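You operate a simulated robot arm through the tools that you are given. There is no shell and no other tool. Be economical: measure what you need, move in short steps, check, and stop when the job is done.

Carry out the task below with a simulated robot arm. There is one attempt and no reset: what you move stays moved.

TASK
The display says GUARD OPEN: isolate, shut the guard, then prove one start and stop.
Fine: power on, reset, start, stop; end with the isolator off and locked.

The check looks at the end state, three seconds after you hand in, the way a careful person would. Anything else that was tipped, shoved, dropped, spilled or broken makes it a failure.

THE ROBOT
A 7-joint arm with a two-finger parallel gripper, fixed in place. Base frame: the origin is at the foot of the arm, x ahead of it, y to its left, z up. Readings come in m, degrees, newtons and seconds.
With the tool pointing down near the work surface it reaches from about 0.28 to 0.68 m from the base axis. Its first joint turns from -66.0 to 66.0 degrees. Payload 1.57 kg.
Tool frame: the origin (TCP) lies between the finger pads and is the grasp point; the fingertips stand 0.03 m ahead of it; z points along the fingers, y is the line along which they close. The gripper opens to 0.11 m. The fingers are 0.024 m wide and 0.012 m thick; the gripper's body (0.048 by 0.112 m) begins 0.078 m behind the TCP.
Orientation is that of the tool frame in the base frame, as a unit quaternion [x, y, z, w]. With the fingers straight down and closing along the base's y, the tool's x points along the base's -x, its y along +y and its z along -z.

THE INTERFACE
- The arm moves only by the tool play_rows. Its argument "targets" is a list of rows, each a list of 3 entries, a list of its own where there are three numbers: the shift along the base's x, y, z in units of 250 mm (1.0 is 250 mm), then the turn, a rotation vector about the base's x, y, z in units of 180 degrees (1.0 is 180 degrees), then the closure in counts, from 0 (fully open) to 255 (shut). In form: [[[tx, ty, tz], [rx, ry, rz], gripper], ...]. A call has 1 to 10 rows; each row is the pose to reach, as a shift and turn from the pose commanded when the call began. A call with a number of a shift or a turn outside -1 to 1 is refused whole. A row lasts 0.2 s, in which the tool goes at most 0.05 m and 8.6 degrees; a call with a longer step from one row to the next is refused whole, and so is a gripper value outside its range. A pose out of reach is approached as far as the arm can. The call stops where the force on the tool passes 40 N (or 10 N more than at its start, if that is more) or the arm is blocked; 0.2 s more then pass. The fingers move at their own pace (about 0.108 m/s each) and stop on an object; they squeeze with about 33 N. The grip force told is the motor's: it shows also when the fingers shut on nothing. Time passes only in rows, and 0.2 s behind the last, so rows that repeat a pose let the fingers close. The reply holds the time, the measured pose of the TCP, the force on the tool along the base axes, the opening and the grip force, in the units named above and with some noise.
- Cameras (640 x 400 px; columns grow to the right, rows downward): "scene" is fixed at [0.1701, -0.3899, 1.4178]; the picture's right is [0.77, -0.64, 0.00], its down [-0.27, -0.32, -0.91] and it looks along [0.58, 0.70, -0.42] (base axes); focal length 303 px, centre (320, 200). "wrist" rides on the gripper at [-0.036, 0, -0.08] in the tool frame; the picture's right is [0.00, -1.00, 0.00], its down [0.97, 0.00, -0.24] and it looks along [0.24, 0.00, 0.97] (tool axes); focal length 218 px, centre (320, 200). There is no depth. A picture from a camera that has moved, and an enlarged one, comes with that camera's place and axes in the base frame and with its lens.
- camera(camera): a new picture of that camera. It takes no simulated time.
- enlarge(camera, box): a new picture of the part [left, top, right, bottom] of that camera's present view, enlarged. It takes no simulated time.
- finish_job(): hands the job in; it is judged then, once.

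Work in short steps. Places have to be worked out from the pictures, the camera data and where the tool is seen: move nearer, look again, correct. Check each grasp and each placing, and mend what went wrong. You have 120 turns and 68 pictures in all, those below and enlarged ones among them. Open the gripper and draw the arm clear of the work before you hand the job in, unless the task says otherwise; then end with one line.

The tools are called after "Emit:" by a JSON object that holds its "api" and its "payload". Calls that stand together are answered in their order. play_rows: Moves the arm, as the interface text tells. Its arguments: {"type":"object","properties":{"targets":{"type":"array","items":{"type":"array"}}},"required":["targets"]} The other tools are called the same way: camera (camera) takes a picture; enlarge (camera, box) takes an enlarged picture of a part of a camera's view; finish_job () hands the job in.

At the start:

```text
time_s: 0.0
ee_pos: [0.3318, 0.0403, 1.3022]
tool_rot: [-0.001, 1.0, 0.0, 0.0]
force: [0.4, 0.0, -0.2]
opening: 0.1099
grip_force: 0.0
```

scene: 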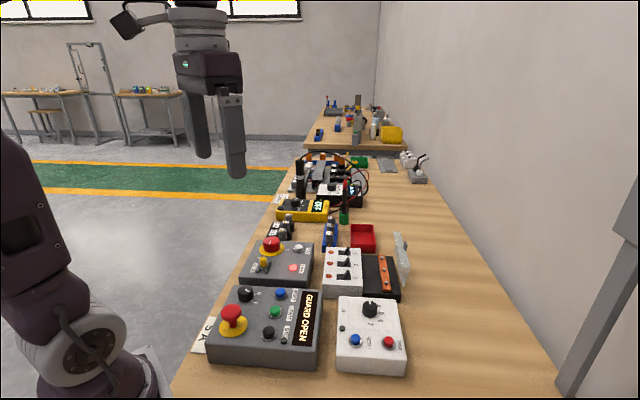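
wrist: 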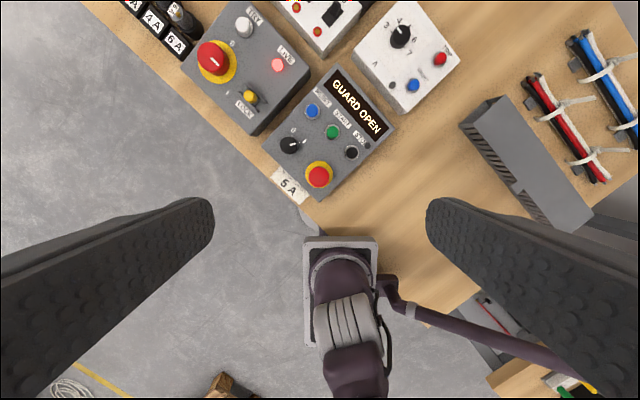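

I start by looking closely at the panels from both cameras.

Emit:
{"api": "enlarge", "payload": {"camera": "scene", "box": [180, 220, 430, 390]}}

Emit:
{"api": "enlarge", "payload": {"camera": "wrist", "box": [120, 0, 480, 220]}}

Emit:
{"api": "enlarge", "payload": {"camera": "scene", "box": [240, 140, 440, 270]}}

```text
2.35 times, centred on (305, 305) of scene
camera zoom: at [0.1701, -0.3899, 1.4178], right [0.77, -0.64, 0.0], down [-0.27, -0.32, -0.91], along [0.58, 0.7, -0.42], focal length 712 px, centre (355, -47)
```

zoom: 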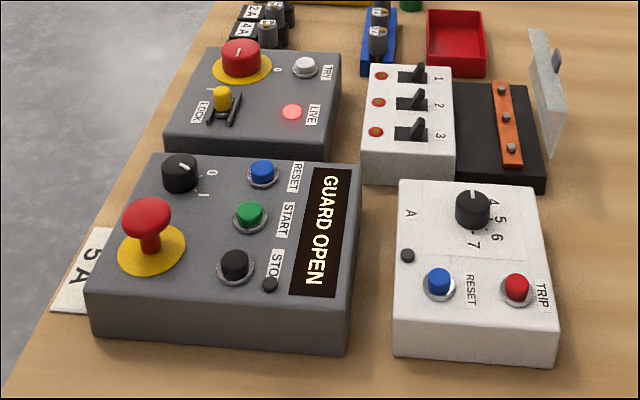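

```text
1.78 times, centred on (300, 110) of wrist
camera zoom: at [0.3695, 0.0418, 1.3821], right [0.0, -1.0, 0.0], down [-0.97, 0.0, 0.24], along [-0.24, 0.0, -0.97], focal length 388 px, centre (356, 360)
```

zoom: 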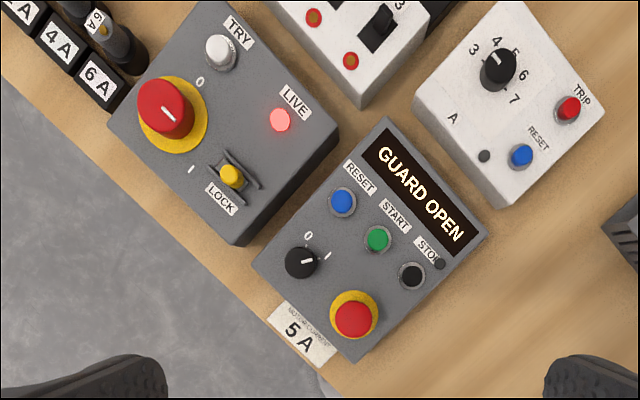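

```text
3.08 times, centred on (340, 205) of scene
camera zoom: at [0.1701, -0.3899, 1.4178], right [0.77, -0.64, 0.0], down [-0.27, -0.32, -0.91], along [0.58, 0.7, -0.42], focal length 931 px, centre (258, 185)
```

zoom: 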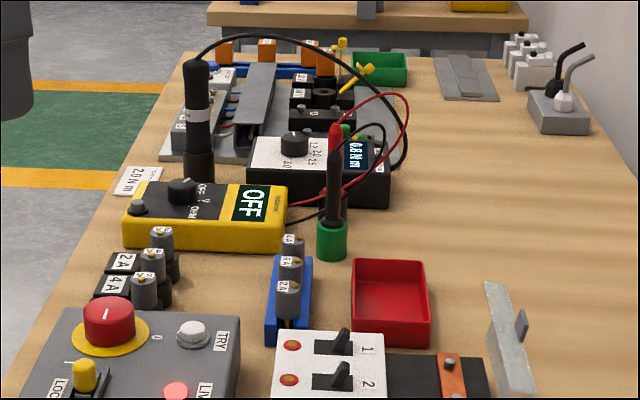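

The panels sit on a bench rotated about 40° to the base. The guard seems to be the upright plate by the copper bar, near (0.71,-0.05). I move above it to look.

Emit:
{"api": "play_rows", "payload": {"targets": [[[0.19, -0.05, 0], [0, 0, 0], 0], [[0.38, -0.1, 0], [0, 0, 0], 0], [[0.57, -0.15, 0], [0, 0, 0], 0], [[0.76, -0.2, -0.02], [0, 0, 0], 0], [[0.95, -0.25, -0.05], [0, 0, 0], 0]]}}

Emit:
{"api": "camera", "payload": {"camera": "wrist"}}

Emit:
{"api": "enlarge", "payload": {"camera": "scene", "box": [310, 220, 430, 300]}}

```text
time_s: 1.2
ee_pos: [0.5225, -0.0153, 1.2841]
tool_rot: [0.001, 1.0, 0.001, 0.002]
force: [0.0, -0.6, 0.0]
opening: 0.11
grip_force: 0.0
out of reach, approached as far as the arm can: row 4, 5
```

```text
62 pictures are left
camera wrist: at [0.5596, -0.0151, 1.3657], right [0.0, -1.0, 0.0], down [-0.97, 0.0, 0.24], along [-0.24, 0.0, -0.97], focal length 218 px, centre (320, 200)
```

wrist: 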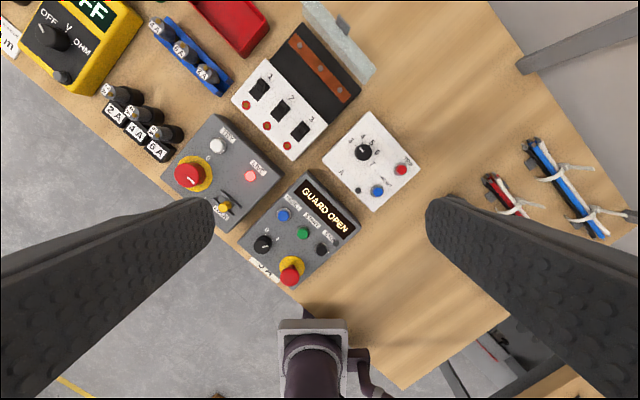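

```text
5.00 times, centred on (370, 260) of scene
camera zoom: at [0.1701, -0.3899, 1.4178], right [0.77, -0.64, 0.0], down [-0.27, -0.32, -0.91], along [0.58, 0.7, -0.42], focal length 1513 px, centre (70, -100)
```

zoom: 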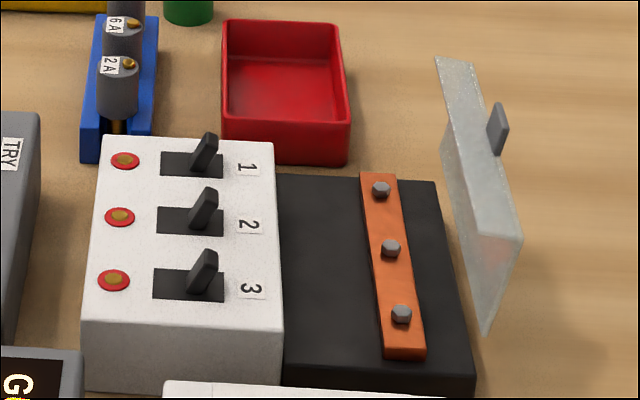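

The guard is a translucent cover hinged on the far edge of the black block; its near top corner is around (0.67,-0.09,1.0). Isolation comes first, so I move to look down at the isolator box.

Emit:
{"api": "play_rows", "payload": {"targets": [[[-0.04, 0.12, -0.1], [0, 0, 0], 0], [[-0.08, 0.28, -0.2], [0, 0, 0], 0], [[-0.12, 0.44, -0.3], [0, 0, 0], 0], [[-0.16, 0.6, -0.4], [0, 0, 0], 0], [[-0.2, 0.75, -0.45], [0, 0, 0], 0]]}}

Emit:
{"api": "camera", "payload": {"camera": "wrist"}}

```text
time_s: 2.4
ee_pos: [0.4702, 0.1692, 1.1727]
tool_rot: [0.0, 1.0, 0.0, -0.001]
force: [-0.3, -0.1, -0.4]
opening: 0.1101
grip_force: 0.1
```

```text
60 pictures are left
camera wrist: at [0.5082, 0.1713, 1.2523], right [0.0, -1.0, 0.0], down [-0.97, 0.0, 0.24], along [-0.24, 0.0, -0.97], focal length 218 px, centre (320, 200)
```

wrist: 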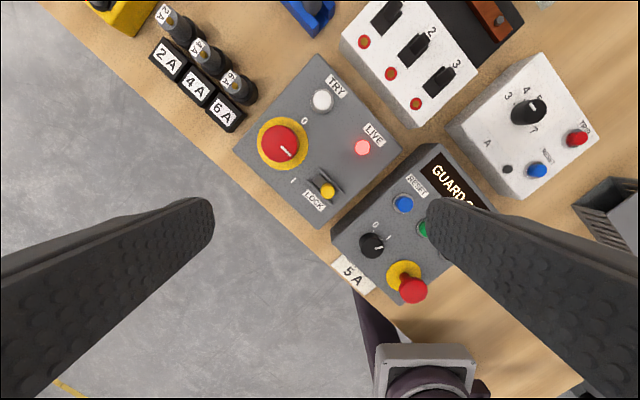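

The commanded pose stays close to the measured one. Zoom on the isolator to read the knob pointer and lock.

Emit:
{"api": "enlarge", "payload": {"camera": "wrist", "box": [220, 50, 420, 230]}}

Emit:
{"api": "enlarge", "payload": {"camera": "scene", "box": [235, 225, 325, 290]}}

```text
2.22 times, centred on (320, 140) of wrist
camera zoom: at [0.5082, 0.1713, 1.2523], right [0.0, -1.0, 0.0], down [-0.97, 0.0, 0.24], along [-0.24, 0.0, -0.97], focal length 485 px, centre (320, 333)
```

zoom: 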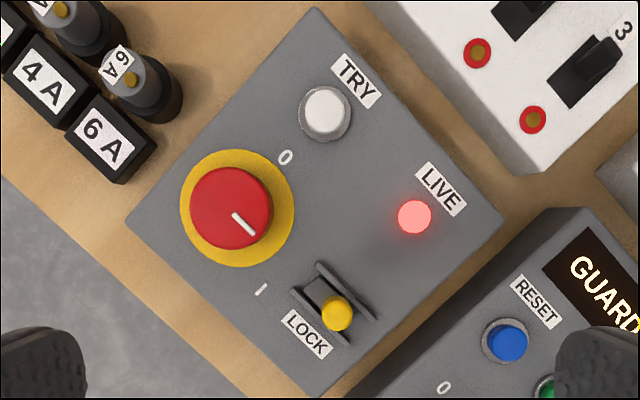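

```text
6.15 times, centred on (280, 258) of scene
camera zoom: at [0.1701, -0.3899, 1.4178], right [0.77, -0.64, 0.0], down [-0.27, -0.32, -0.91], along [0.58, 0.7, -0.42], focal length 1862 px, centre (566, -154)
```

zoom: 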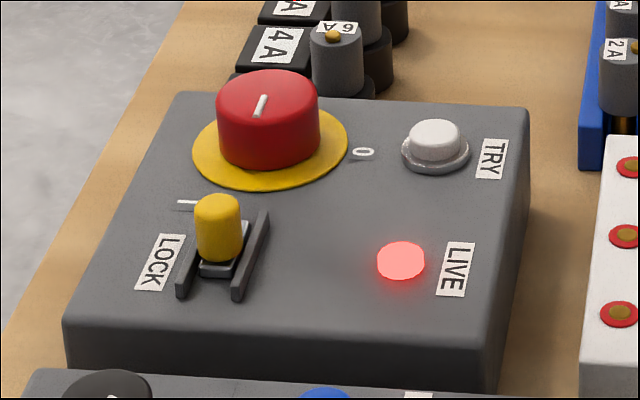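

The pointer sits at I (LIVE is lit), and 0 is about 90° counter-clockwise from above. The knob is about 45 mm across, with its top at about (0.511, 0.218, 0.984). I move above it, turned -45°, with fingers part-closed.

Emit:
{"api": "play_rows", "payload": {"targets": [[[0.03, 0.04, -0.1], [0, 0, -0.042], 60], [[0.06, 0.08, -0.2], [0, 0, -0.084], 60], [[0.09, 0.12, -0.3], [0, 0, -0.126], 60], [[0.12, 0.15, -0.4], [0, 0, -0.168], 60], [[0.156, 0.188, -0.48], [0, 0, -0.21], 60], [[0.156, 0.188, -0.52], [0, 0, -0.25], 60]]}}

Emit:
{"api": "camera", "payload": {"camera": "wrist"}}

Emit:
{"api": "enlarge", "payload": {"camera": "scene", "box": [215, 190, 335, 290]}}

```text
time_s: 3.8
ee_pos: [0.5096, 0.2163, 1.0451]
tool_rot: [0.383, 0.924, 0.0, 0.001]
force: [-0.5, -0.3, -0.5]
opening: 0.0841
grip_force: 0.1
```

```text
57 pictures are left
camera wrist: at [0.5363, 0.1923, 1.1242], right [-0.71, -0.71, 0.0], down [-0.69, 0.69, 0.24], along [-0.17, 0.17, -0.97], focal length 218 px, centre (320, 200)
```

wrist: 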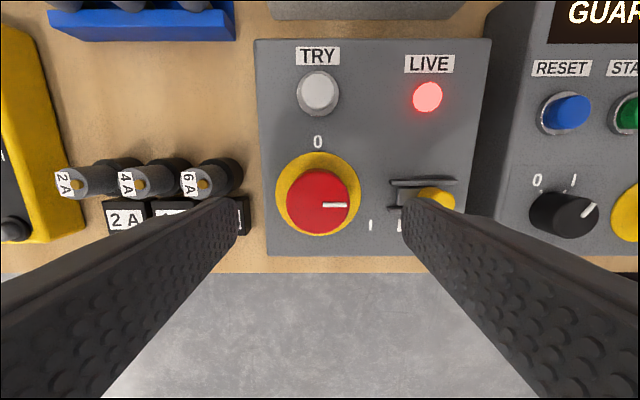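

```text
4.00 times, centred on (275, 240) of scene
camera zoom: at [0.1701, -0.3899, 1.4178], right [0.77, -0.64, 0.0], down [-0.27, -0.32, -0.91], along [0.58, 0.7, -0.42], focal length 1210 px, centre (500, 40)
```

zoom: 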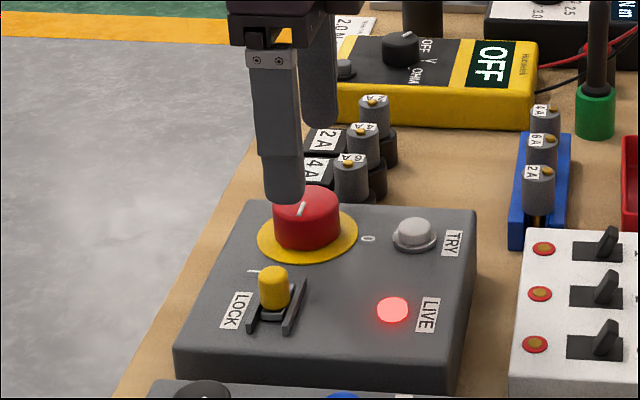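

Aligned over the knob. Descend about 52 mm and grip it.

Emit:
{"api": "play_rows", "payload": {"targets": [[[0, 0, -0.1], [0, 0, 0], 60], [[0, 0, -0.17], [0, 0, 0], 60], [[0, 0, -0.208], [0, 0, 0], 60], [[0, 0, -0.208], [0, 0, 0], 255], [[0, 0, -0.208], [0, 0, 0], 255], [[0, 0, -0.208], [0, 0, 0], 255]]}}

```text
time_s: 5.2
ee_pos: [0.509, 0.2185, 0.9909]
tool_rot: [0.383, 0.924, 0.001, 0.0]
force: [9.3, 6.8, -8.1]
opening: 0.0436
grip_force: 45.2
```

Gripped (44 mm). Turn the knob counter-clockwise toward 0.

Emit:
{"api": "play_rows", "payload": {"targets": [[[0, 0, 0], [0, 0, 0.047], 255], [[0, 0, 0], [0, 0, 0.094], 255], [[0, 0, 0], [0, 0, 0.141], 255], [[0, 0, 0], [0, 0, 0.188], 255], [[0, 0, 0], [0, 0, 0.235], 255], [[0, 0, 0], [0, 0, 0.282], 255], [[0, 0, 0], [0, 0, 0.329], 255], [[0, 0, 0], [0, 0, 0.376], 255], [[0, 0, 0], [0, 0, 0.423], 255], [[0, 0, 0], [0, 0, 0.47], 255]]}}

Emit:
{"api": "camera", "payload": {"camera": "scene"}}

```text
time_s: 7.4
ee_pos: [0.5102, 0.2196, 0.9915]
tool_rot: [-0.34, 0.94, 0.001, 0.001]
force: [7.8, 22.6, -12.5]
opening: 0.0433
grip_force: 44.9
```

```text
55 pictures are left
```

scene: 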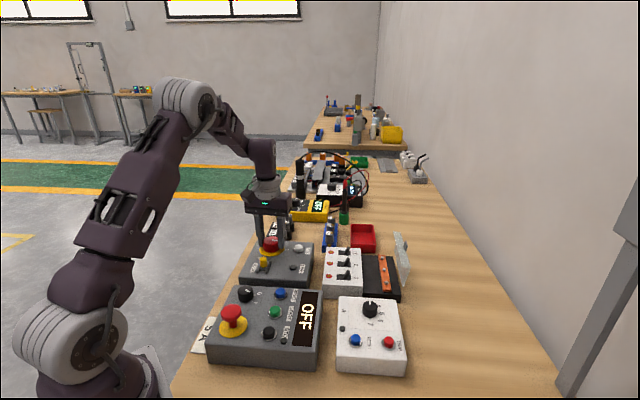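

The display reads OFF and LIVE is out. Add the last few degrees, release and rise.

Emit:
{"api": "play_rows", "payload": {"targets": [[[0, 0, 0], [0, 0, 0.028], 255], [[0, 0, 0], [0, 0, 0.028], 60], [[0, 0, 0], [0, 0, 0.028], 60], [[0, 0, 0.12], [0, 0, 0.028], 60], [[0, 0, 0.3], [0, 0, 0.028], 60], [[0, 0, 0.45], [0, 0, 0.028], 60]]}}

Emit:
{"api": "camera", "payload": {"camera": "wrist"}}

```text
time_s: 8.8
ee_pos: [0.5094, 0.2164, 1.1044]
tool_rot: [-0.379, 0.925, 0.0, 0.0]
force: [-0.2, -0.4, -0.1]
opening: 0.0841
grip_force: 0.0
```

```text
54 pictures are left
camera wrist: at [0.5363, 0.2429, 1.1849], right [0.7, -0.71, 0.0], down [-0.69, -0.68, 0.24], along [-0.17, -0.17, -0.97], focal length 218 px, centre (320, 200)
```

wrist: 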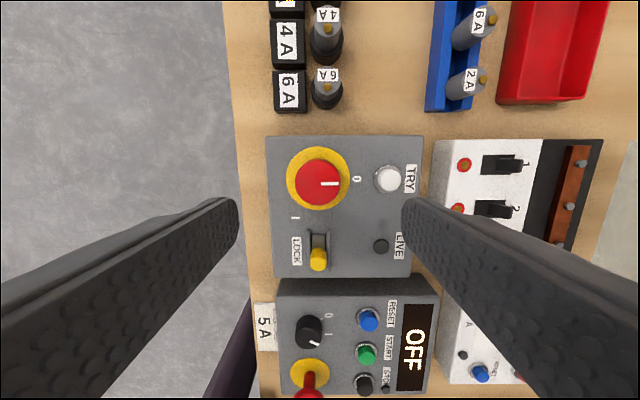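

Isolated: pointer at 0, LIVE dark, display OFF. Next I move over toward the guard to look at it, keeping the 45° yaw that lines up with the bench.

Emit:
{"api": "play_rows", "payload": {"targets": [[[0.06, -0.123, 0.05], [0, 0, 0], 60], [[0.12, -0.246, 0.1], [0, 0, 0], 60], [[0.18, -0.369, 0.1], [0, 0, 0], 60], [[0.24, -0.492, 0.1], [0, 0, 0], 60], [[0.3, -0.615, 0.1], [0, 0, 0], 60], [[0.36, -0.738, 0.1], [0, 0, 0], 60], [[0.42, -0.861, 0.1], [0, 0, 0], 60], [[0.48, -0.984, 0.1], [0, 0, 0], 60]]}}

Emit:
{"api": "camera", "payload": {"camera": "wrist"}}

```text
time_s: 10.6
ee_pos: [0.6288, -0.0269, 1.1295]
tool_rot: [-0.379, 0.925, 0.0, 0.0]
force: [0.4, 0.6, 0.1]
opening: 0.0843
grip_force: 0.1
```

```text
53 pictures are left
camera wrist: at [0.6553, -0.0007, 1.2087], right [0.7, -0.71, 0.0], down [-0.69, -0.68, 0.24], along [-0.17, -0.17, -0.97], focal length 218 px, centre (320, 200)
```

wrist: 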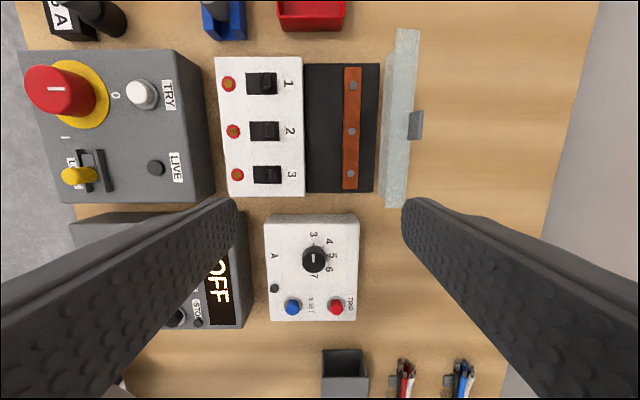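

Guard's top edge runs from about (0.67,-0.10) outward, with outer face at bench-across coordinate ≈0.545. I close the fingers and go to a spot just outside its near end, still high, to test reach.

Emit:
{"api": "play_rows", "payload": {"targets": [[[0.09, -0.112, 0], [0, 0, 0], 255], [[0.18, -0.224, 0], [0, 0, 0], 255], [[0.272, -0.336, -0.05], [0, 0, 0], 255], [[0.272, -0.336, -0.15], [0, 0, 0], 255]]}}

Emit:
{"api": "camera", "payload": {"camera": "wrist"}}

Emit:
{"api": "enlarge", "payload": {"camera": "scene", "box": [320, 180, 480, 300]}}

```text
time_s: 11.6
ee_pos: [0.6437, -0.0982, 1.1051]
tool_rot: [-0.379, 0.925, 0.0, 0.0]
force: [-0.5, 0.0, -0.2]
opening: 0.0
grip_force: 21.2
out of reach, approached as far as the arm can: row 1, 2, 3, 4
```

```text
52 pictures are left
camera wrist: at [0.6709, -0.0705, 1.1862], right [0.7, -0.71, 0.0], down [-0.69, -0.68, 0.24], along [-0.17, -0.17, -0.97], focal length 218 px, centre (320, 200)
```

wrist: 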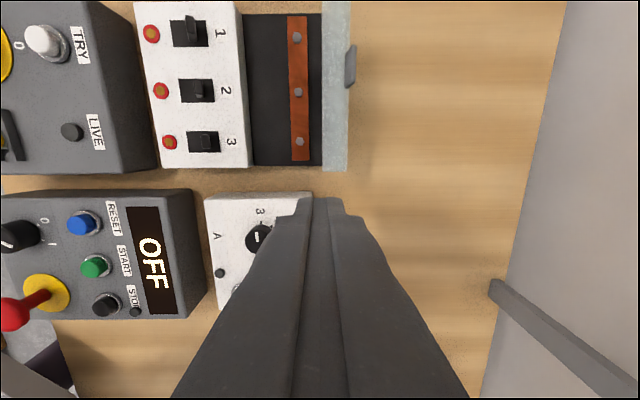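

```text
3.33 times, centred on (400, 240) of scene
camera zoom: at [0.1701, -0.3899, 1.4178], right [0.77, -0.64, 0.0], down [-0.27, -0.32, -0.91], along [0.58, 0.7, -0.42], focal length 1009 px, centre (53, 67)
```

zoom: 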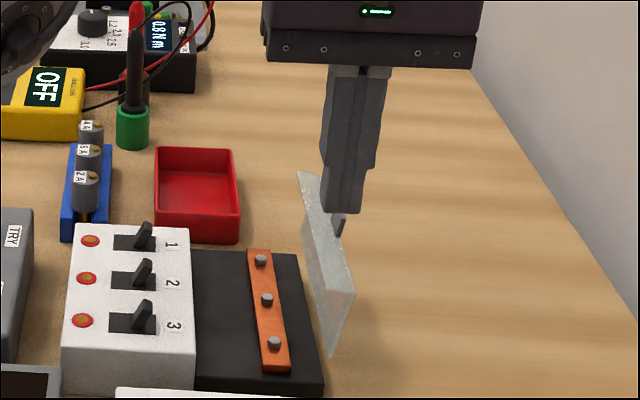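

Vertical reach ends at ~0.65 m, so I tilt the fingers ~25° outward to get behind the guard, staying above its top edge (~1.00).

Emit:
{"api": "play_rows", "payload": {"targets": [[[0, 0, 0], [-0.033, -0.0326, 0], 255], [[0, 0, 0], [-0.066, -0.0652, 0], 255], [[0.04, -0.01, 0], [-0.099, -0.0978, 0], 255], [[0.13, -0.035, -0.05], [-0.099, -0.0978, 0], 255], [[0.228, -0.064, -0.1], [-0.099, -0.0978, 0], 255], [[0.228, -0.064, -0.16], [-0.099, -0.0978, 0], 255]]}}

Emit:
{"api": "camera", "payload": {"camera": "wrist"}}

Emit:
{"api": "enlarge", "payload": {"camera": "scene", "box": [320, 180, 480, 300]}}

```text
time_s: 13.0
ee_pos: [0.7018, -0.1111, 1.0673]
tool_rot: [-0.37, 0.903, -0.201, 0.082]
force: [0.6, -0.3, 0.0]
opening: 0.0
grip_force: 21.1
```

```text
50 pictures are left
camera wrist: at [0.7045, -0.0616, 1.1401], right [0.64, -0.64, 0.42], down [-0.76, -0.61, 0.22], along [0.12, -0.46, -0.88], focal length 218 px, centre (320, 200)
```

wrist: 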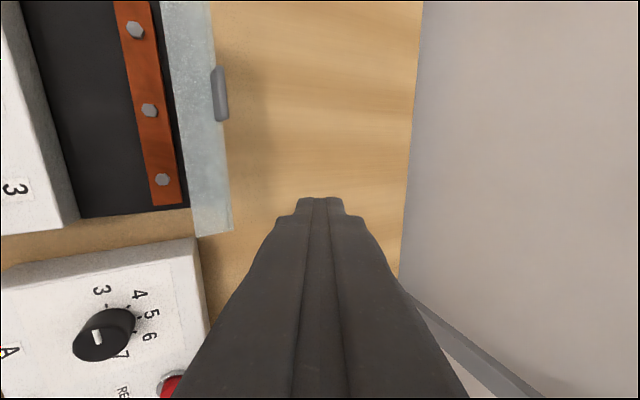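

```text
3.33 times, centred on (400, 240) of scene
camera zoom: at [0.1701, -0.3899, 1.4178], right [0.77, -0.64, 0.0], down [-0.27, -0.32, -0.91], along [0.58, 0.7, -0.42], focal length 1009 px, centre (53, 67)
```

zoom: 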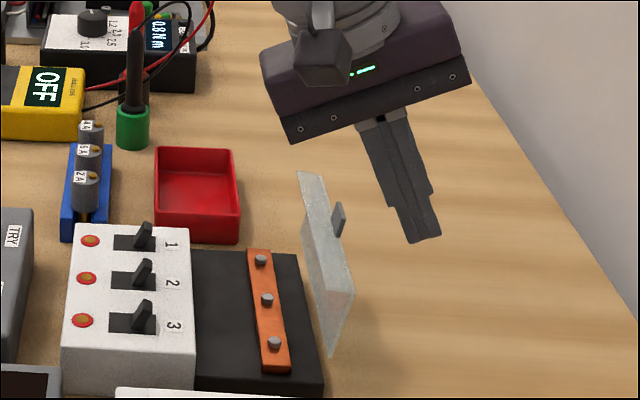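

Fingertip is now about 4 cm outside and above the guard, clear. Descend 68 mm to put the tip behind the plate.

Emit:
{"api": "play_rows", "payload": {"targets": [[[0, 0, -0.1], [0, 0, 0], 255], [[0, 0, -0.2], [0, 0, 0], 255], [[0, 0, -0.27], [0, 0, 0], 255]]}}

Emit:
{"api": "enlarge", "payload": {"camera": "scene", "box": [320, 180, 480, 300]}}

```text
time_s: 13.8
ee_pos: [0.7015, -0.1124, 0.999]
tool_rot: [-0.371, 0.903, -0.201, 0.082]
force: [0.3, 0.3, -0.7]
opening: 0.0
grip_force: 20.9
```

```text
3.33 times, centred on (400, 240) of scene
camera zoom: at [0.1701, -0.3899, 1.4178], right [0.77, -0.64, 0.0], down [-0.27, -0.32, -0.91], along [0.58, 0.7, -0.42], focal length 1009 px, centre (53, 67)
```

zoom: 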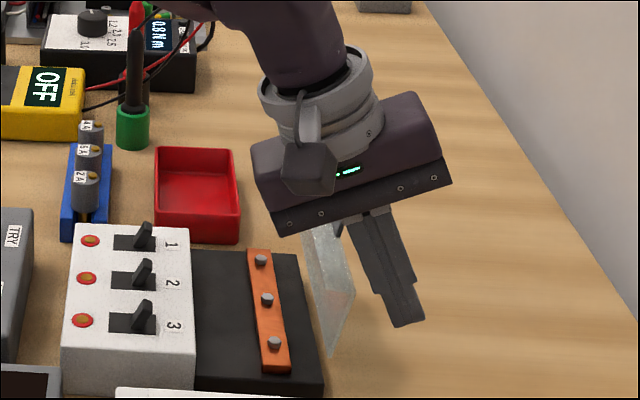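

Tip is behind the plate. Push toward the block (-0.7,+0.7) by about 6 cm in small rows.

Emit:
{"api": "play_rows", "payload": {"targets": [[[-0.042, 0.0425, 0], [0, 0, 0], 255], [[-0.084, 0.085, 0], [0, 0, 0], 255], [[-0.126, 0.1275, 0], [0, 0, 0], 255], [[-0.168, 0.17, 0], [0, 0, 0], 255]]}}

Emit:
{"api": "enlarge", "payload": {"camera": "scene", "box": [320, 180, 480, 300]}}

```text
time_s: 14.8
ee_pos: [0.6594, -0.0701, 1.0003]
tool_rot: [-0.37, 0.903, -0.201, 0.082]
force: [0.0, 1.0, 0.3]
opening: 0.0
grip_force: 20.7
```

```text
3.33 times, centred on (400, 240) of scene
camera zoom: at [0.1701, -0.3899, 1.4178], right [0.77, -0.64, 0.0], down [-0.27, -0.32, -0.91], along [0.58, 0.7, -0.42], focal length 1009 px, centre (53, 67)
```

zoom: 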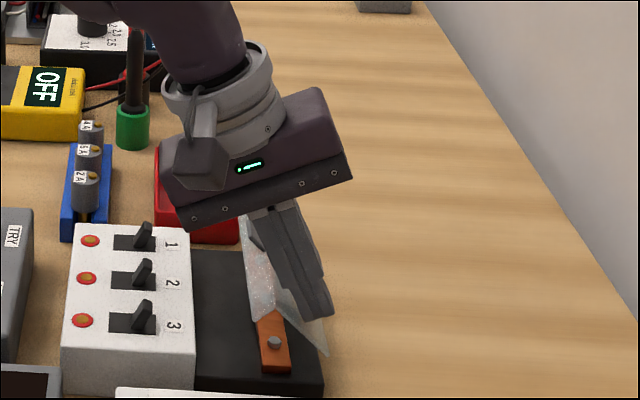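

The guard is swinging over. Push another 3.5 cm while rising slightly.

Emit:
{"api": "play_rows", "payload": {"targets": [[[-0.042, 0.0425, 0.01], [0, 0, 0], 255], [[-0.084, 0.085, 0.03], [0, 0, 0], 255], [[-0.105, 0.106, 0.05], [0, 0, 0], 255]]}}

Emit:
{"api": "enlarge", "payload": {"camera": "scene", "box": [320, 180, 480, 300]}}

```text
time_s: 15.6
ee_pos: [0.6331, -0.0438, 1.0145]
tool_rot: [-0.371, 0.903, -0.2, 0.082]
force: [0.1, 0.3, -0.1]
opening: 0.0001
grip_force: 21.2
```

```text
3.33 times, centred on (400, 240) of scene
camera zoom: at [0.1701, -0.3899, 1.4178], right [0.77, -0.64, 0.0], down [-0.27, -0.32, -0.91], along [0.58, 0.7, -0.42], focal length 1009 px, centre (53, 67)
```

zoom: 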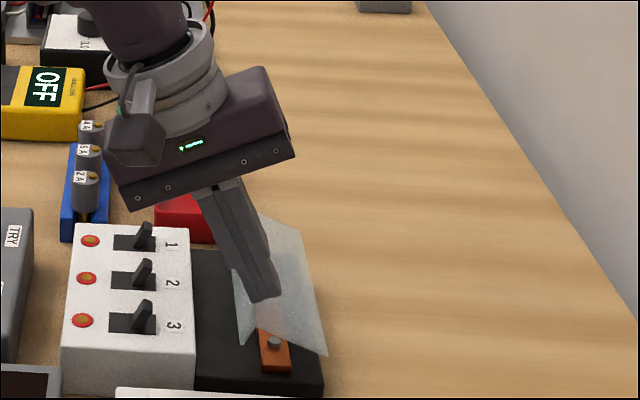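

The guard is partly down with the fingertip on its outer face. Press down gently while moving slightly inward.

Emit:
{"api": "play_rows", "payload": {"targets": [[[-0.028, 0.028, 0], [0, 0, 0], 255], [[-0.028, 0.028, -0.04], [0, 0, 0], 255], [[-0.028, 0.028, -0.07], [0, 0, 0], 255], [[-0.028, 0.028, -0.1], [0, 0, 0], 255]]}}

Emit:
{"api": "enlarge", "payload": {"camera": "scene", "box": [320, 180, 480, 300]}}

```text
time_s: 16.6
ee_pos: [0.626, -0.0355, 0.987]
tool_rot: [-0.371, 0.903, -0.2, 0.082]
force: [0.2, -0.9, -0.2]
opening: 0.0
grip_force: 21.8
```

```text
3.33 times, centred on (400, 240) of scene
camera zoom: at [0.1701, -0.3899, 1.4178], right [0.77, -0.64, 0.0], down [-0.27, -0.32, -0.91], along [0.58, 0.7, -0.42], focal length 1009 px, centre (53, 67)
```

zoom: 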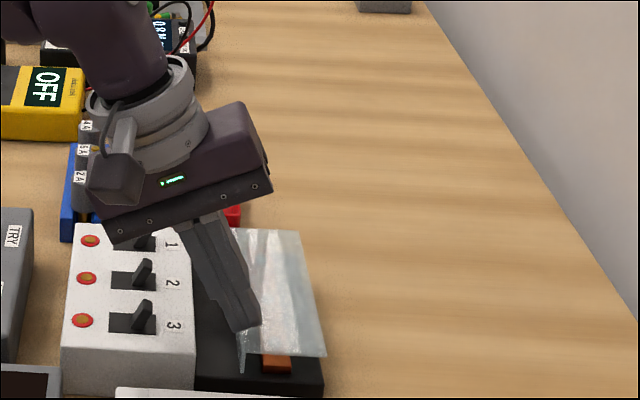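

Nearly shut. Press down a bit further until it seats.

Emit:
{"api": "play_rows", "payload": {"targets": [[[0, 0, -0.03], [0, 0, 0], 255], [[0, 0, -0.06], [0, 0, 0], 255], [[0, 0, -0.08], [0, 0, 0], 255]]}}

Emit:
{"api": "enlarge", "payload": {"camera": "scene", "box": [320, 180, 480, 300]}}

```text
time_s: 17.2
ee_pos: [0.6269, -0.0363, 0.9782]
tool_rot: [-0.37, 0.903, -0.202, 0.085]
force: [-19.0, 6.1, 24.0]
opening: 0.0001
grip_force: 21.7
stopped in row 3: the force on the tool passed its limit (the readings are from after the stop); the commanded pose is now the measured one
```

```text
3.33 times, centred on (400, 240) of scene
camera zoom: at [0.1691, -0.3897, 1.418], right [0.77, -0.64, 0.0], down [-0.27, -0.32, -0.91], along [0.58, 0.7, -0.42], focal length 1009 px, centre (53, 67)
```

zoom: 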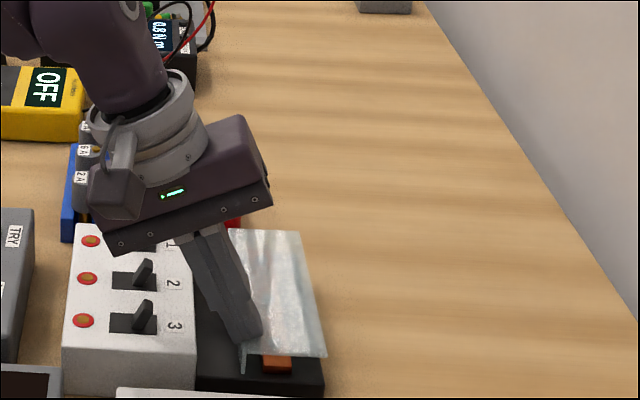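

It hit a firm stop, presumably seated. Lift away and inspect.

Emit:
{"api": "play_rows", "payload": {"targets": [[[0, 0, 0.1], [0, 0, 0], 255], [[0, 0, 0.25], [0.033, 0.0326, 0], 255], [[-0.1, 0, 0.4], [0.066, 0.0652, 0], 255], [[-0.2, -0.05, 0.5], [0.099, 0.0978, 0], 255], [[-0.3, -0.1, 0.5], [0.099, 0.0978, 0], 255]]}}

Emit:
{"api": "camera", "payload": {"camera": "wrist"}}

Emit:
{"api": "enlarge", "payload": {"camera": "scene", "box": [320, 200, 440, 300]}}

```text
time_s: 18.4
ee_pos: [0.5529, -0.0608, 1.0997]
tool_rot: [-0.379, 0.925, 0.0, 0.001]
force: [-0.5, -0.5, -0.9]
opening: 0.0
grip_force: 21.5
```

```text
43 pictures are left
camera wrist: at [0.5791, -0.0337, 1.1801], right [0.7, -0.71, 0.0], down [-0.69, -0.68, 0.24], along [-0.17, -0.17, -0.97], focal length 218 px, centre (320, 200)
```

wrist: 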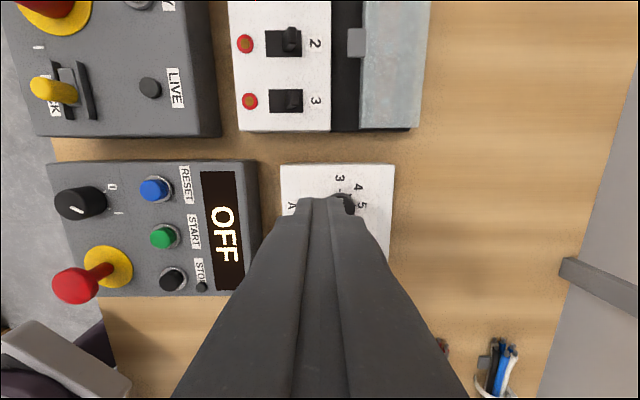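

```text
4.00 times, centred on (380, 250) of scene
camera zoom: at [0.1701, -0.3899, 1.4178], right [0.77, -0.64, 0.0], down [-0.27, -0.32, -0.91], along [0.58, 0.7, -0.42], focal length 1210 px, centre (80, 0)
```

zoom: 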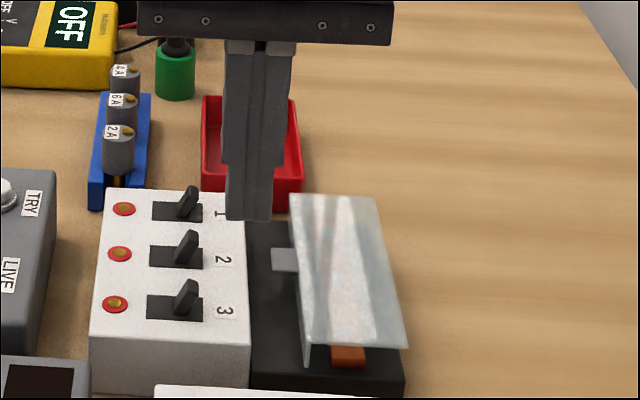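

The guard is closed over the bar, tab at the inner side. Now back to the isolator to switch it on.

Emit:
{"api": "play_rows", "payload": {"targets": [[[-0.02, 0.14, 0.0], [0, 0, 0], 60], [[-0.04, 0.28, 0], [0, 0, 0], 60], [[-0.06, 0.42, 0], [0, 0, 0], 60], [[-0.08, 0.56, 0], [0, 0, 0], 60], [[-0.1, 0.7, 0], [0, 0, 0], 60], [[-0.13, 0.84, 0], [0, 0, 0], 60], [[-0.15, 0.98, 0], [0, 0, 0], 60]]}}

Emit:
{"api": "camera", "payload": {"camera": "wrist"}}

```text
time_s: 20.0
ee_pos: [0.5138, 0.184, 1.1019]
tool_rot: [-0.379, 0.925, -0.001, 0.001]
force: [0.4, -0.4, -0.4]
opening: 0.084
grip_force: 0.0
```

```text
41 pictures are left
camera wrist: at [0.54, 0.211, 1.1813], right [0.7, -0.71, 0.0], down [-0.69, -0.68, 0.24], along [-0.17, -0.17, -0.97], focal length 218 px, centre (320, 200)
```

wrist: 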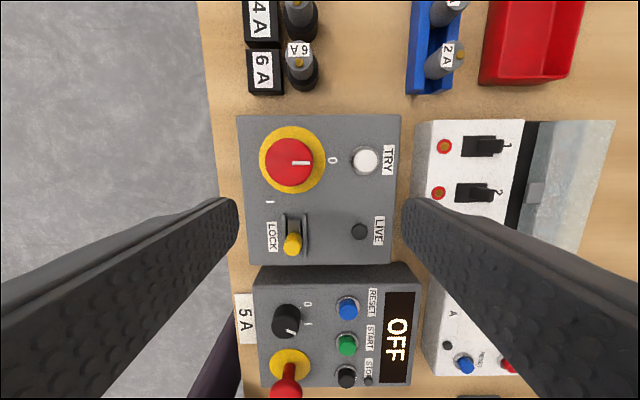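

Knob at (0.511,0.219), pointer at 0. Descend over it and grip.

Emit:
{"api": "play_rows", "payload": {"targets": [[[-0.012, 0.136, -0.1], [0, 0, 0], 60], [[-0.012, 0.136, -0.25], [0, 0, 0], 60], [[-0.012, 0.136, -0.38], [0, 0, 0], 60], [[-0.012, 0.136, -0.44], [0, 0, 0], 60], [[-0.012, 0.136, -0.44], [0, 0, 0], 255], [[-0.012, 0.136, -0.44], [0, 0, 0], 255], [[-0.012, 0.136, -0.44], [0, 0, 0], 255]]}}

```text
time_s: 21.6
ee_pos: [0.5099, 0.2198, 0.9906]
tool_rot: [-0.38, 0.925, 0.001, 0.001]
force: [-23.8, 21.8, -3.3]
opening: 0.0434
grip_force: 44.9
```

Gripped, but with side load; shift 2 mm along it to relieve, then turn clockwise 90° to I.

Emit:
{"api": "play_rows", "payload": {"targets": [[[-0.006, 0.006, 0], [0, 0, 0], 255], [[-0.006, 0.006, 0], [0, 0, -0.047], 255], [[-0.006, 0.006, 0], [0, 0, -0.094], 255], [[-0.006, 0.006, 0], [0, 0, -0.141], 255], [[-0.006, 0.006, 0], [0, 0, -0.188], 255], [[-0.006, 0.006, 0], [0, 0, -0.235], 255], [[-0.006, 0.006, 0], [0, 0, -0.282], 255], [[-0.006, 0.006, 0], [0, 0, -0.329], 255], [[-0.006, 0.006, 0], [0, 0, -0.376], 255], [[-0.006, 0.006, 0], [0, 0, -0.423], 255]]}}

```text
time_s: 23.8
ee_pos: [0.5102, 0.219, 0.9926]
tool_rot: [0.274, 0.962, -0.004, 0.001]
force: [-5.3, 6.3, 1.5]
opening: 0.0432
grip_force: 44.9
```

Continue the last 14°, release and rise, then look.

Emit:
{"api": "play_rows", "payload": {"targets": [[[0, 0, 0], [0, 0, -0.04], 255], [[0, 0, 0], [0, 0, -0.077], 255], [[0, 0, 0], [0, 0, -0.077], 60], [[0, 0, 0], [0, 0, -0.077], 60], [[0, 0, 0.12], [0, 0, -0.077], 60], [[0, 0, 0.3], [0, 0, -0.077], 60], [[0, 0, 0.45], [0, 0, -0.077], 60]]}}

Emit:
{"api": "camera", "payload": {"camera": "wrist"}}

Emit:
{"api": "enlarge", "payload": {"camera": "scene", "box": [190, 225, 420, 385]}}

```text
time_s: 25.4
ee_pos: [0.51, 0.2177, 1.1049]
tool_rot: [0.385, 0.923, -0.002, 0.0]
force: [1.1, 0.5, 1.0]
opening: 0.0843
grip_force: 0.1
```

```text
40 pictures are left
camera wrist: at [0.5359, 0.1939, 1.1835], right [-0.71, -0.7, 0.0], down [-0.68, 0.69, 0.24], along [-0.17, 0.17, -0.97], focal length 218 px, centre (320, 200)
```

wrist: 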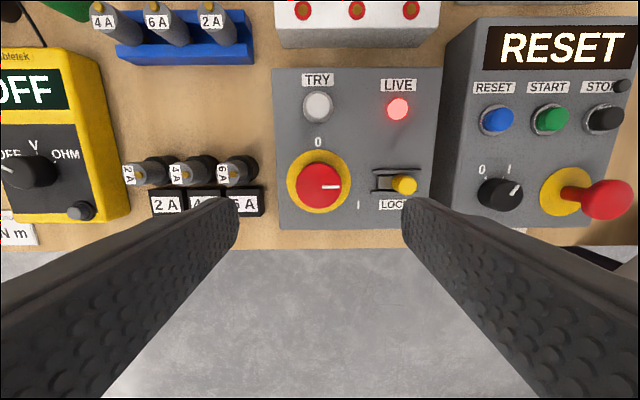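

```text
2.50 times, centred on (305, 305) of scene
camera zoom: at [0.1701, -0.3899, 1.4178], right [0.77, -0.64, 0.0], down [-0.27, -0.32, -0.91], along [0.58, 0.7, -0.42], focal length 757 px, centre (358, -62)
```

zoom: 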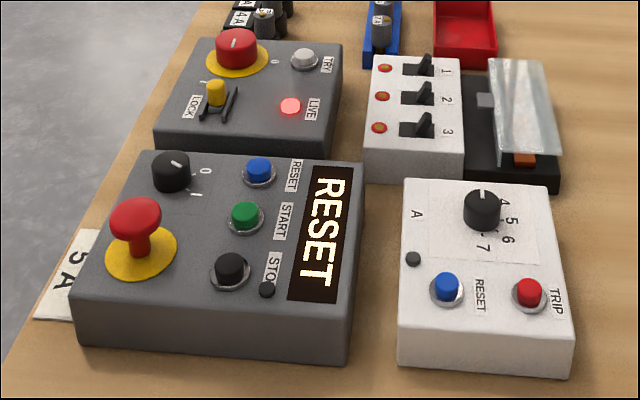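

Display now says RESET with the guard shut. The blue button is near (0.433,0.057,0.963); close the fingers and hover above it.

Emit:
{"api": "play_rows", "payload": {"targets": [[[-0.06, -0.13, 0], [0, 0, 0], 255], [[-0.12, -0.26, 0], [0, 0, 0], 255], [[-0.18, -0.39, 0], [0, 0, 0], 255], [[-0.25, -0.52, -0.05], [0, 0, 0], 255], [[-0.308, -0.648, -0.12], [0, 0, 0], 255], [[-0.308, -0.648, -0.2], [0, 0, 0], 255]]}}

Emit:
{"api": "camera", "payload": {"camera": "wrist"}}

Emit:
{"api": "enlarge", "payload": {"camera": "scene", "box": [210, 255, 330, 355]}}

```text
time_s: 26.8
ee_pos: [0.4305, 0.0569, 1.0543]
tool_rot: [0.386, 0.923, -0.002, 0.0]
force: [0.6, -0.4, -0.1]
opening: 0.0001
grip_force: 21.0
```

```text
38 pictures are left
camera wrist: at [0.4581, 0.032, 1.1334], right [-0.71, -0.7, 0.0], down [-0.68, 0.69, 0.24], along [-0.17, 0.17, -0.97], focal length 218 px, centre (320, 200)
```

wrist: 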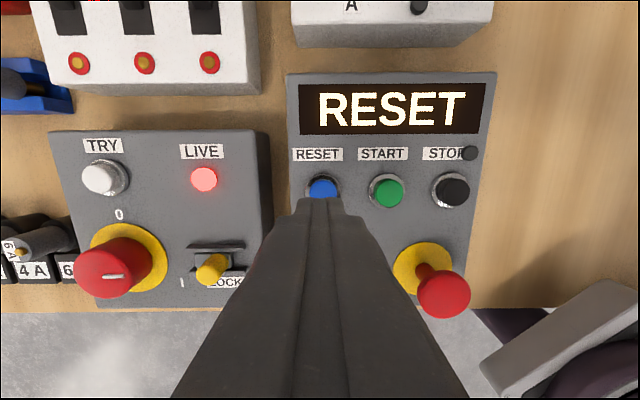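

```text
4.00 times, centred on (270, 305) of scene
camera zoom: at [0.1701, -0.3899, 1.4178], right [0.77, -0.64, 0.0], down [-0.27, -0.32, -0.91], along [0.58, 0.7, -0.42], focal length 1210 px, centre (520, -220)
```

zoom: 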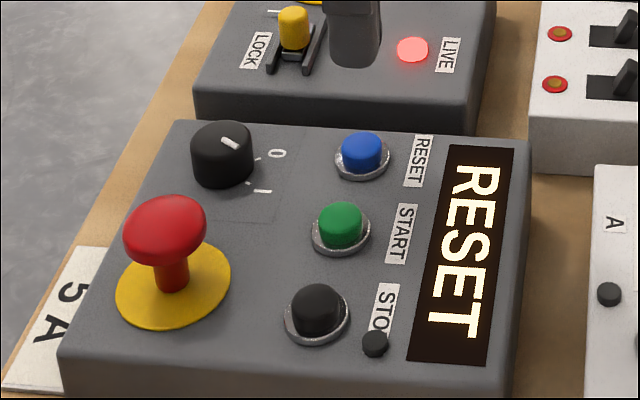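

Fingers are ~4 mm off the blue button; correct and press down slowly.

Emit:
{"api": "play_rows", "payload": {"targets": [[[0.01, -0.013, -0.1], [0, 0, 0], 255], [[0.01, -0.013, -0.19], [0, 0, 0], 255], [[0.01, -0.013, -0.22], [0, 0, 0], 255], [[0.01, -0.013, -0.24], [0, 0, 0], 255], [[0.01, -0.013, -0.252], [0, 0, 0], 255], [[0.01, -0.013, -0.264], [0, 0, 0], 255]]}}

Emit:
{"api": "enlarge", "payload": {"camera": "scene", "box": [210, 255, 330, 355]}}

```text
time_s: 28.3
ee_pos: [0.4361, 0.0534, 0.9889]
tool_rot: [0.387, 0.922, -0.001, 0.001]
force: [-8.5, -1.0, 31.4]
opening: 0.0
grip_force: 21.6
stopped in row 6: the force on the tool passed its limit (the readings are from after the stop); the commanded pose is now the measured one
```

```text
4.00 times, centred on (270, 305) of scene
camera zoom: at [0.1694, -0.39, 1.4179], right [0.77, -0.64, 0.0], down [-0.27, -0.32, -0.91], along [0.58, 0.7, -0.42], focal length 1210 px, centre (520, -220)
```

zoom: 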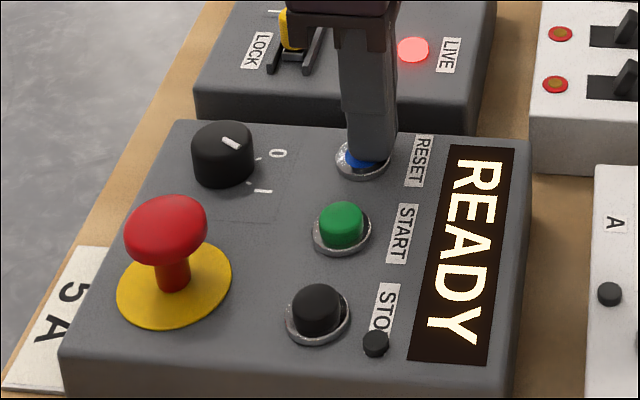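

READY. Rise and move ~52 mm along the row to hover over the green START.

Emit:
{"api": "play_rows", "payload": {"targets": [[[0, 0, 0.08], [0, 0, 0], 255], [[0, 0, 0.18], [0, 0, 0], 255], [[-0.08, -0.067, 0.18], [0, 0, 0], 255], [[-0.162, -0.134, 0.18], [0, 0, 0], 255]]}}

Emit:
{"api": "camera", "payload": {"camera": "wrist"}}

Emit:
{"api": "enlarge", "payload": {"camera": "scene", "box": [210, 255, 330, 355]}}

```text
time_s: 29.3
ee_pos: [0.3958, 0.0221, 1.035]
tool_rot: [0.386, 0.922, -0.001, 0.001]
force: [0.2, 0.9, 0.2]
opening: 0.0
grip_force: 21.6
```

```text
35 pictures are left
camera wrist: at [0.4221, -0.0031, 1.1153], right [-0.71, -0.7, 0.0], down [-0.68, 0.69, 0.24], along [-0.17, 0.17, -0.97], focal length 218 px, centre (320, 200)
```

wrist: 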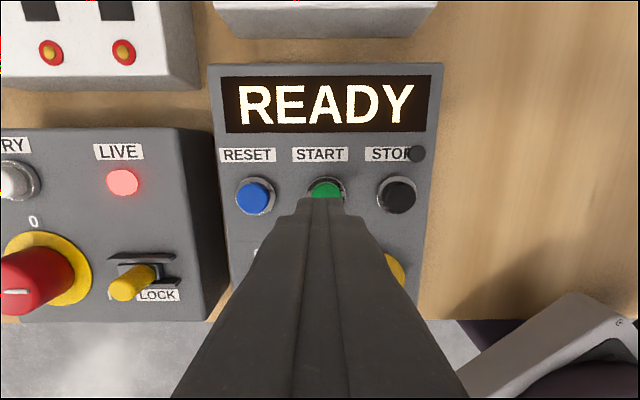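

```text
4.00 times, centred on (270, 305) of scene
camera zoom: at [0.1701, -0.3899, 1.4178], right [0.77, -0.64, 0.0], down [-0.27, -0.32, -0.91], along [0.58, 0.7, -0.42], focal length 1210 px, centre (520, -220)
```

zoom: 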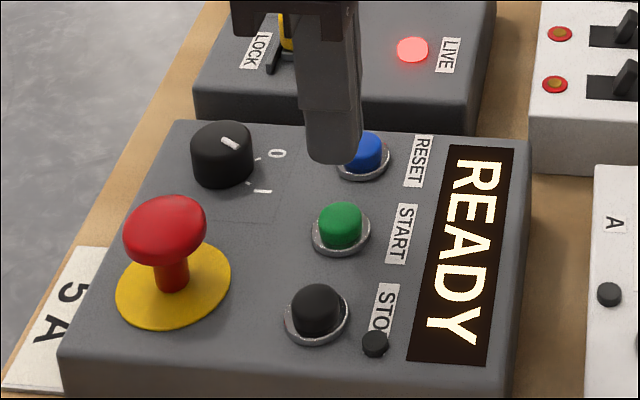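

START is ~3 mm further along; correct and press.

Emit:
{"api": "play_rows", "payload": {"targets": [[[-0.01, -0.01, -0.1], [0, 0, 0], 255], [[-0.01, -0.01, -0.14], [0, 0, 0], 255], [[-0.01, -0.01, -0.16], [0, 0, 0], 255], [[-0.01, -0.01, -0.172], [0, 0, 0], 255], [[-0.01, -0.01, -0.184], [0, 0, 0], 255], [[-0.01, -0.01, -0.192], [0, 0, 0], 255]]}}

Emit:
{"api": "enlarge", "payload": {"camera": "scene", "box": [210, 255, 420, 385]}}

```text
time_s: 30.6
ee_pos: [0.3941, 0.0186, 0.9895]
tool_rot: [0.387, 0.922, 0.0, 0.002]
force: [-7.6, 0.3, 34.3]
opening: 0.0
grip_force: 20.6
stopped in row 6: the force on the tool passed its limit (the readings are from after the stop); the commanded pose is now the measured one
```

```text
3.05 times, centred on (315, 320) of scene
camera zoom: at [0.1694, -0.3899, 1.4179], right [0.77, -0.64, 0.0], down [-0.27, -0.32, -0.91], along [0.58, 0.7, -0.42], focal length 922 px, centre (335, -166)
```

zoom: 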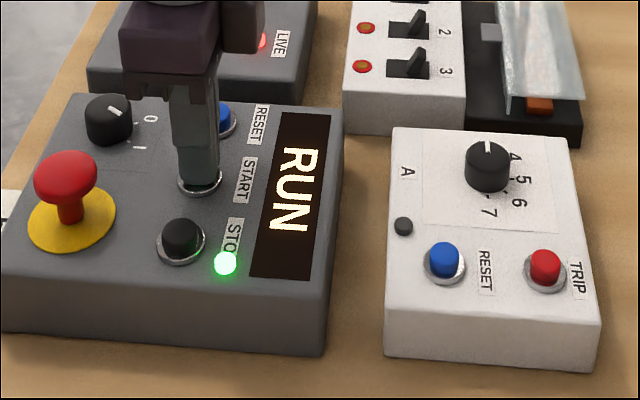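

RUN, green lamp lit. Rise, move the same 52 mm along to STOP, and press it.

Emit:
{"api": "play_rows", "payload": {"targets": [[[0, 0, 0.07], [0, 0, 0], 255], [[0, 0, 0.14], [0, 0, 0], 255], [[-0.075, -0.074, 0.14], [0, 0, 0], 255], [[-0.149, -0.147, 0.14], [0, 0, 0], 255], [[-0.149, -0.147, 0.07], [0, 0, 0], 255], [[-0.149, -0.147, 0.035], [0, 0, 0], 255], [[-0.149, -0.147, 0.018], [0, 0, 0], 255], [[-0.149, -0.147, 0.008], [0, 0, 0], 255], [[-0.149, -0.147, -0.002], [0, 0, 0], 255]]}}

Emit:
{"api": "enlarge", "payload": {"camera": "scene", "box": [210, 255, 420, 385]}}

```text
time_s: 32.6
ee_pos: [0.3566, -0.0193, 0.989]
tool_rot: [0.387, 0.922, 0.001, 0.003]
force: [-7.5, 1.8, 37.7]
opening: 0.0
grip_force: 21.4
stopped in row 9: the force on the tool passed its limit (the readings are from after the stop); the commanded pose is now the measured one
```

```text
3.05 times, centred on (315, 320) of scene
camera zoom: at [0.1695, -0.3898, 1.4179], right [0.77, -0.64, 0.0], down [-0.27, -0.32, -0.91], along [0.58, 0.7, -0.42], focal length 922 px, centre (335, -166)
```

zoom: 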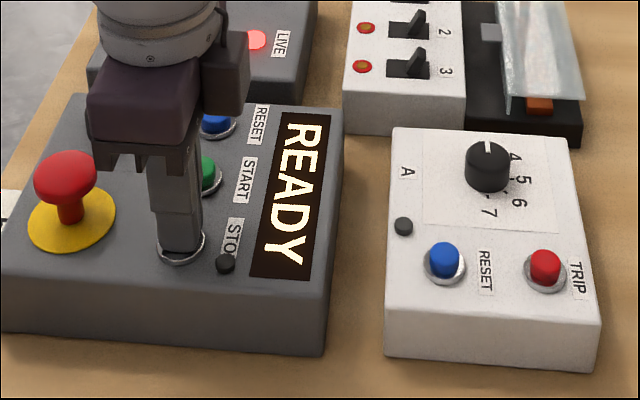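

One start and stop proven; lamp off, READY. Rise and return over the isolator knob.

Emit:
{"api": "play_rows", "payload": {"targets": [[[0, 0, 0.15], [0, 0, 0], 255], [[0, 0, 0.3], [0, 0, 0], 255], [[0.06, 0.1, 0.4], [0, 0, 0], 255], [[0.15, 0.23, 0.46], [0, 0, 0], 255], [[0.25, 0.38, 0.46], [0, 0, 0], 60], [[0.34, 0.53, 0.46], [0, 0, 0], 60], [[0.44, 0.68, 0.46], [0, 0, 0], 60], [[0.53, 0.82, 0.46], [0, 0, 0], 60], [[0.616, 0.952, 0.46], [0, 0, 0], 60], [[0.616, 0.952, 0.4], [0, 0, 0], 60]]}}

Emit:
{"api": "camera", "payload": {"camera": "wrist"}}

```text
time_s: 34.9
ee_pos: [0.5135, 0.2185, 1.0888]
tool_rot: [0.387, 0.922, -0.001, 0.002]
force: [0.0, 0.1, 0.0]
opening: 0.0843
grip_force: 0.1
```

```text
31 pictures are left
camera wrist: at [0.5396, 0.1948, 1.1683], right [-0.71, -0.7, 0.0], down [-0.68, 0.69, 0.24], along [-0.17, 0.17, -0.97], focal length 218 px, centre (320, 200)
```

wrist: 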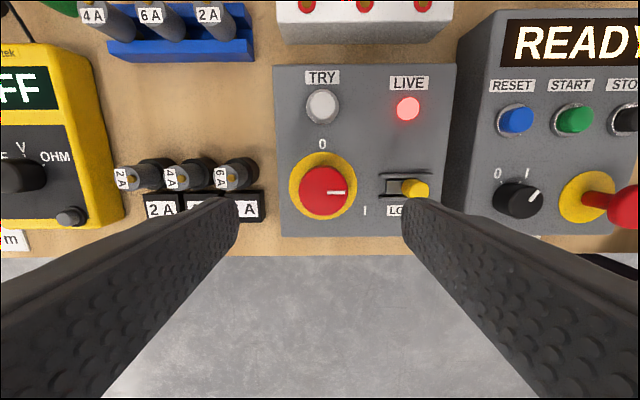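

Knob seen at (0.5115,0.219). Descend and grip.

Emit:
{"api": "play_rows", "payload": {"targets": [[[-0.01, 0, -0.15], [0, 0, 0], 60], [[-0.01, 0, -0.29], [0, 0, 0], 60], [[-0.01, 0, -0.385], [0, 0, 0], 60], [[-0.01, 0, -0.385], [0, 0, 0], 255], [[-0.01, 0, -0.385], [0, 0, 0], 255], [[-0.01, 0, -0.385], [0, 0, 0], 255]]}}

Emit:
{"api": "play_rows", "payload": {"targets": [[[0, 0, 0], [0, 0, 0.047], 255], [[0, 0, 0], [0, 0, 0.094], 255], [[0, 0, 0], [0, 0, 0.141], 255], [[0, 0, 0], [0, 0, 0.188], 255], [[0, 0, 0], [0, 0, 0.235], 255], [[0, 0, 0], [0, 0, 0.282], 255], [[0, 0, 0], [0, 0, 0.329], 255], [[0, 0, 0], [0, 0, 0.376], 255], [[0, 0, 0], [0, 0, 0.423], 255], [[0, 0, 0], [0, 0, 0.47], 255]]}}

```text
time_s: 36.2
ee_pos: [0.5102, 0.2199, 0.9926]
tool_rot: [0.387, 0.922, 0.0, 0.002]
force: [-0.1, -1.2, -5.0]
opening: 0.0432
grip_force: 44.3
```

```text
time_s: 38.5
ee_pos: [0.5089, 0.2193, 0.9933]
tool_rot: [-0.336, 0.942, 0.0, 0.003]
force: [10.4, 4.9, 14.1]
opening: 0.0434
grip_force: 45.1
```

Gripped cleanly and turned ~85°. Finish the turn, release and rise to check.

Emit:
{"api": "play_rows", "payload": {"targets": [[[0, 0, 0], [0, 0, 0.032], 255], [[0, 0, 0], [0, 0, 0.032], 60], [[0, 0, 0], [0, 0, 0.032], 60], [[0, 0, 0.12], [0, 0, 0.032], 60], [[0, 0, 0.25], [0, 0, 0.032], 60], [[-0.06, -0.06, 0.35], [0, 0, 0.032], 60]]}}

Emit:
{"api": "camera", "payload": {"camera": "wrist"}}

Emit:
{"api": "enlarge", "payload": {"camera": "scene", "box": [235, 225, 325, 290]}}

```text
time_s: 39.9
ee_pos: [0.4939, 0.2028, 1.0809]
tool_rot: [-0.382, 0.924, 0.002, 0.001]
force: [0.3, -0.1, 1.1]
opening: 0.0841
grip_force: 0.0
```

```text
30 pictures are left
camera wrist: at [0.5202, 0.2286, 1.1607], right [0.71, -0.71, 0.0], down [-0.69, -0.69, 0.24], along [-0.17, -0.17, -0.97], focal length 218 px, centre (320, 200)
```

wrist: 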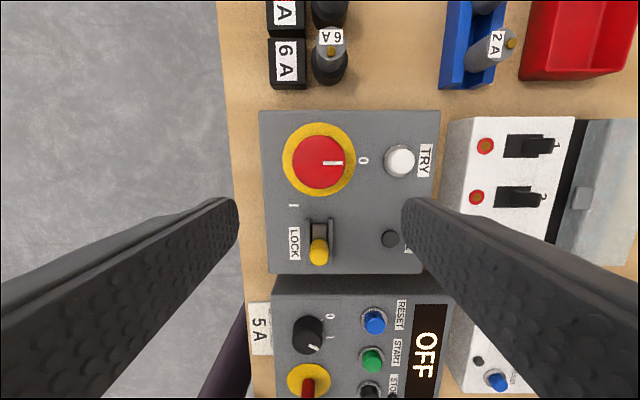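

```text
6.15 times, centred on (280, 258) of scene
camera zoom: at [0.1701, -0.3899, 1.4178], right [0.77, -0.64, 0.0], down [-0.27, -0.32, -0.91], along [0.58, 0.7, -0.42], focal length 1862 px, centre (566, -154)
```

zoom: 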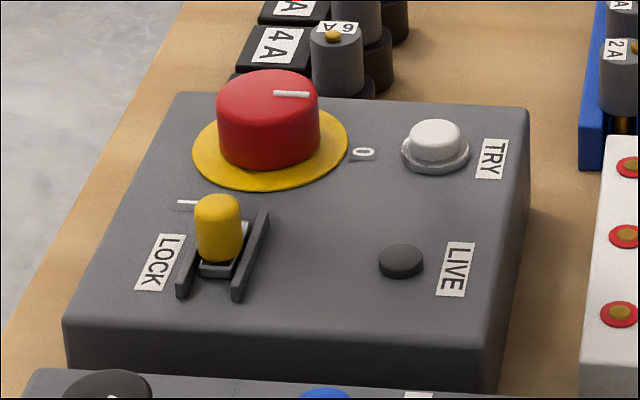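

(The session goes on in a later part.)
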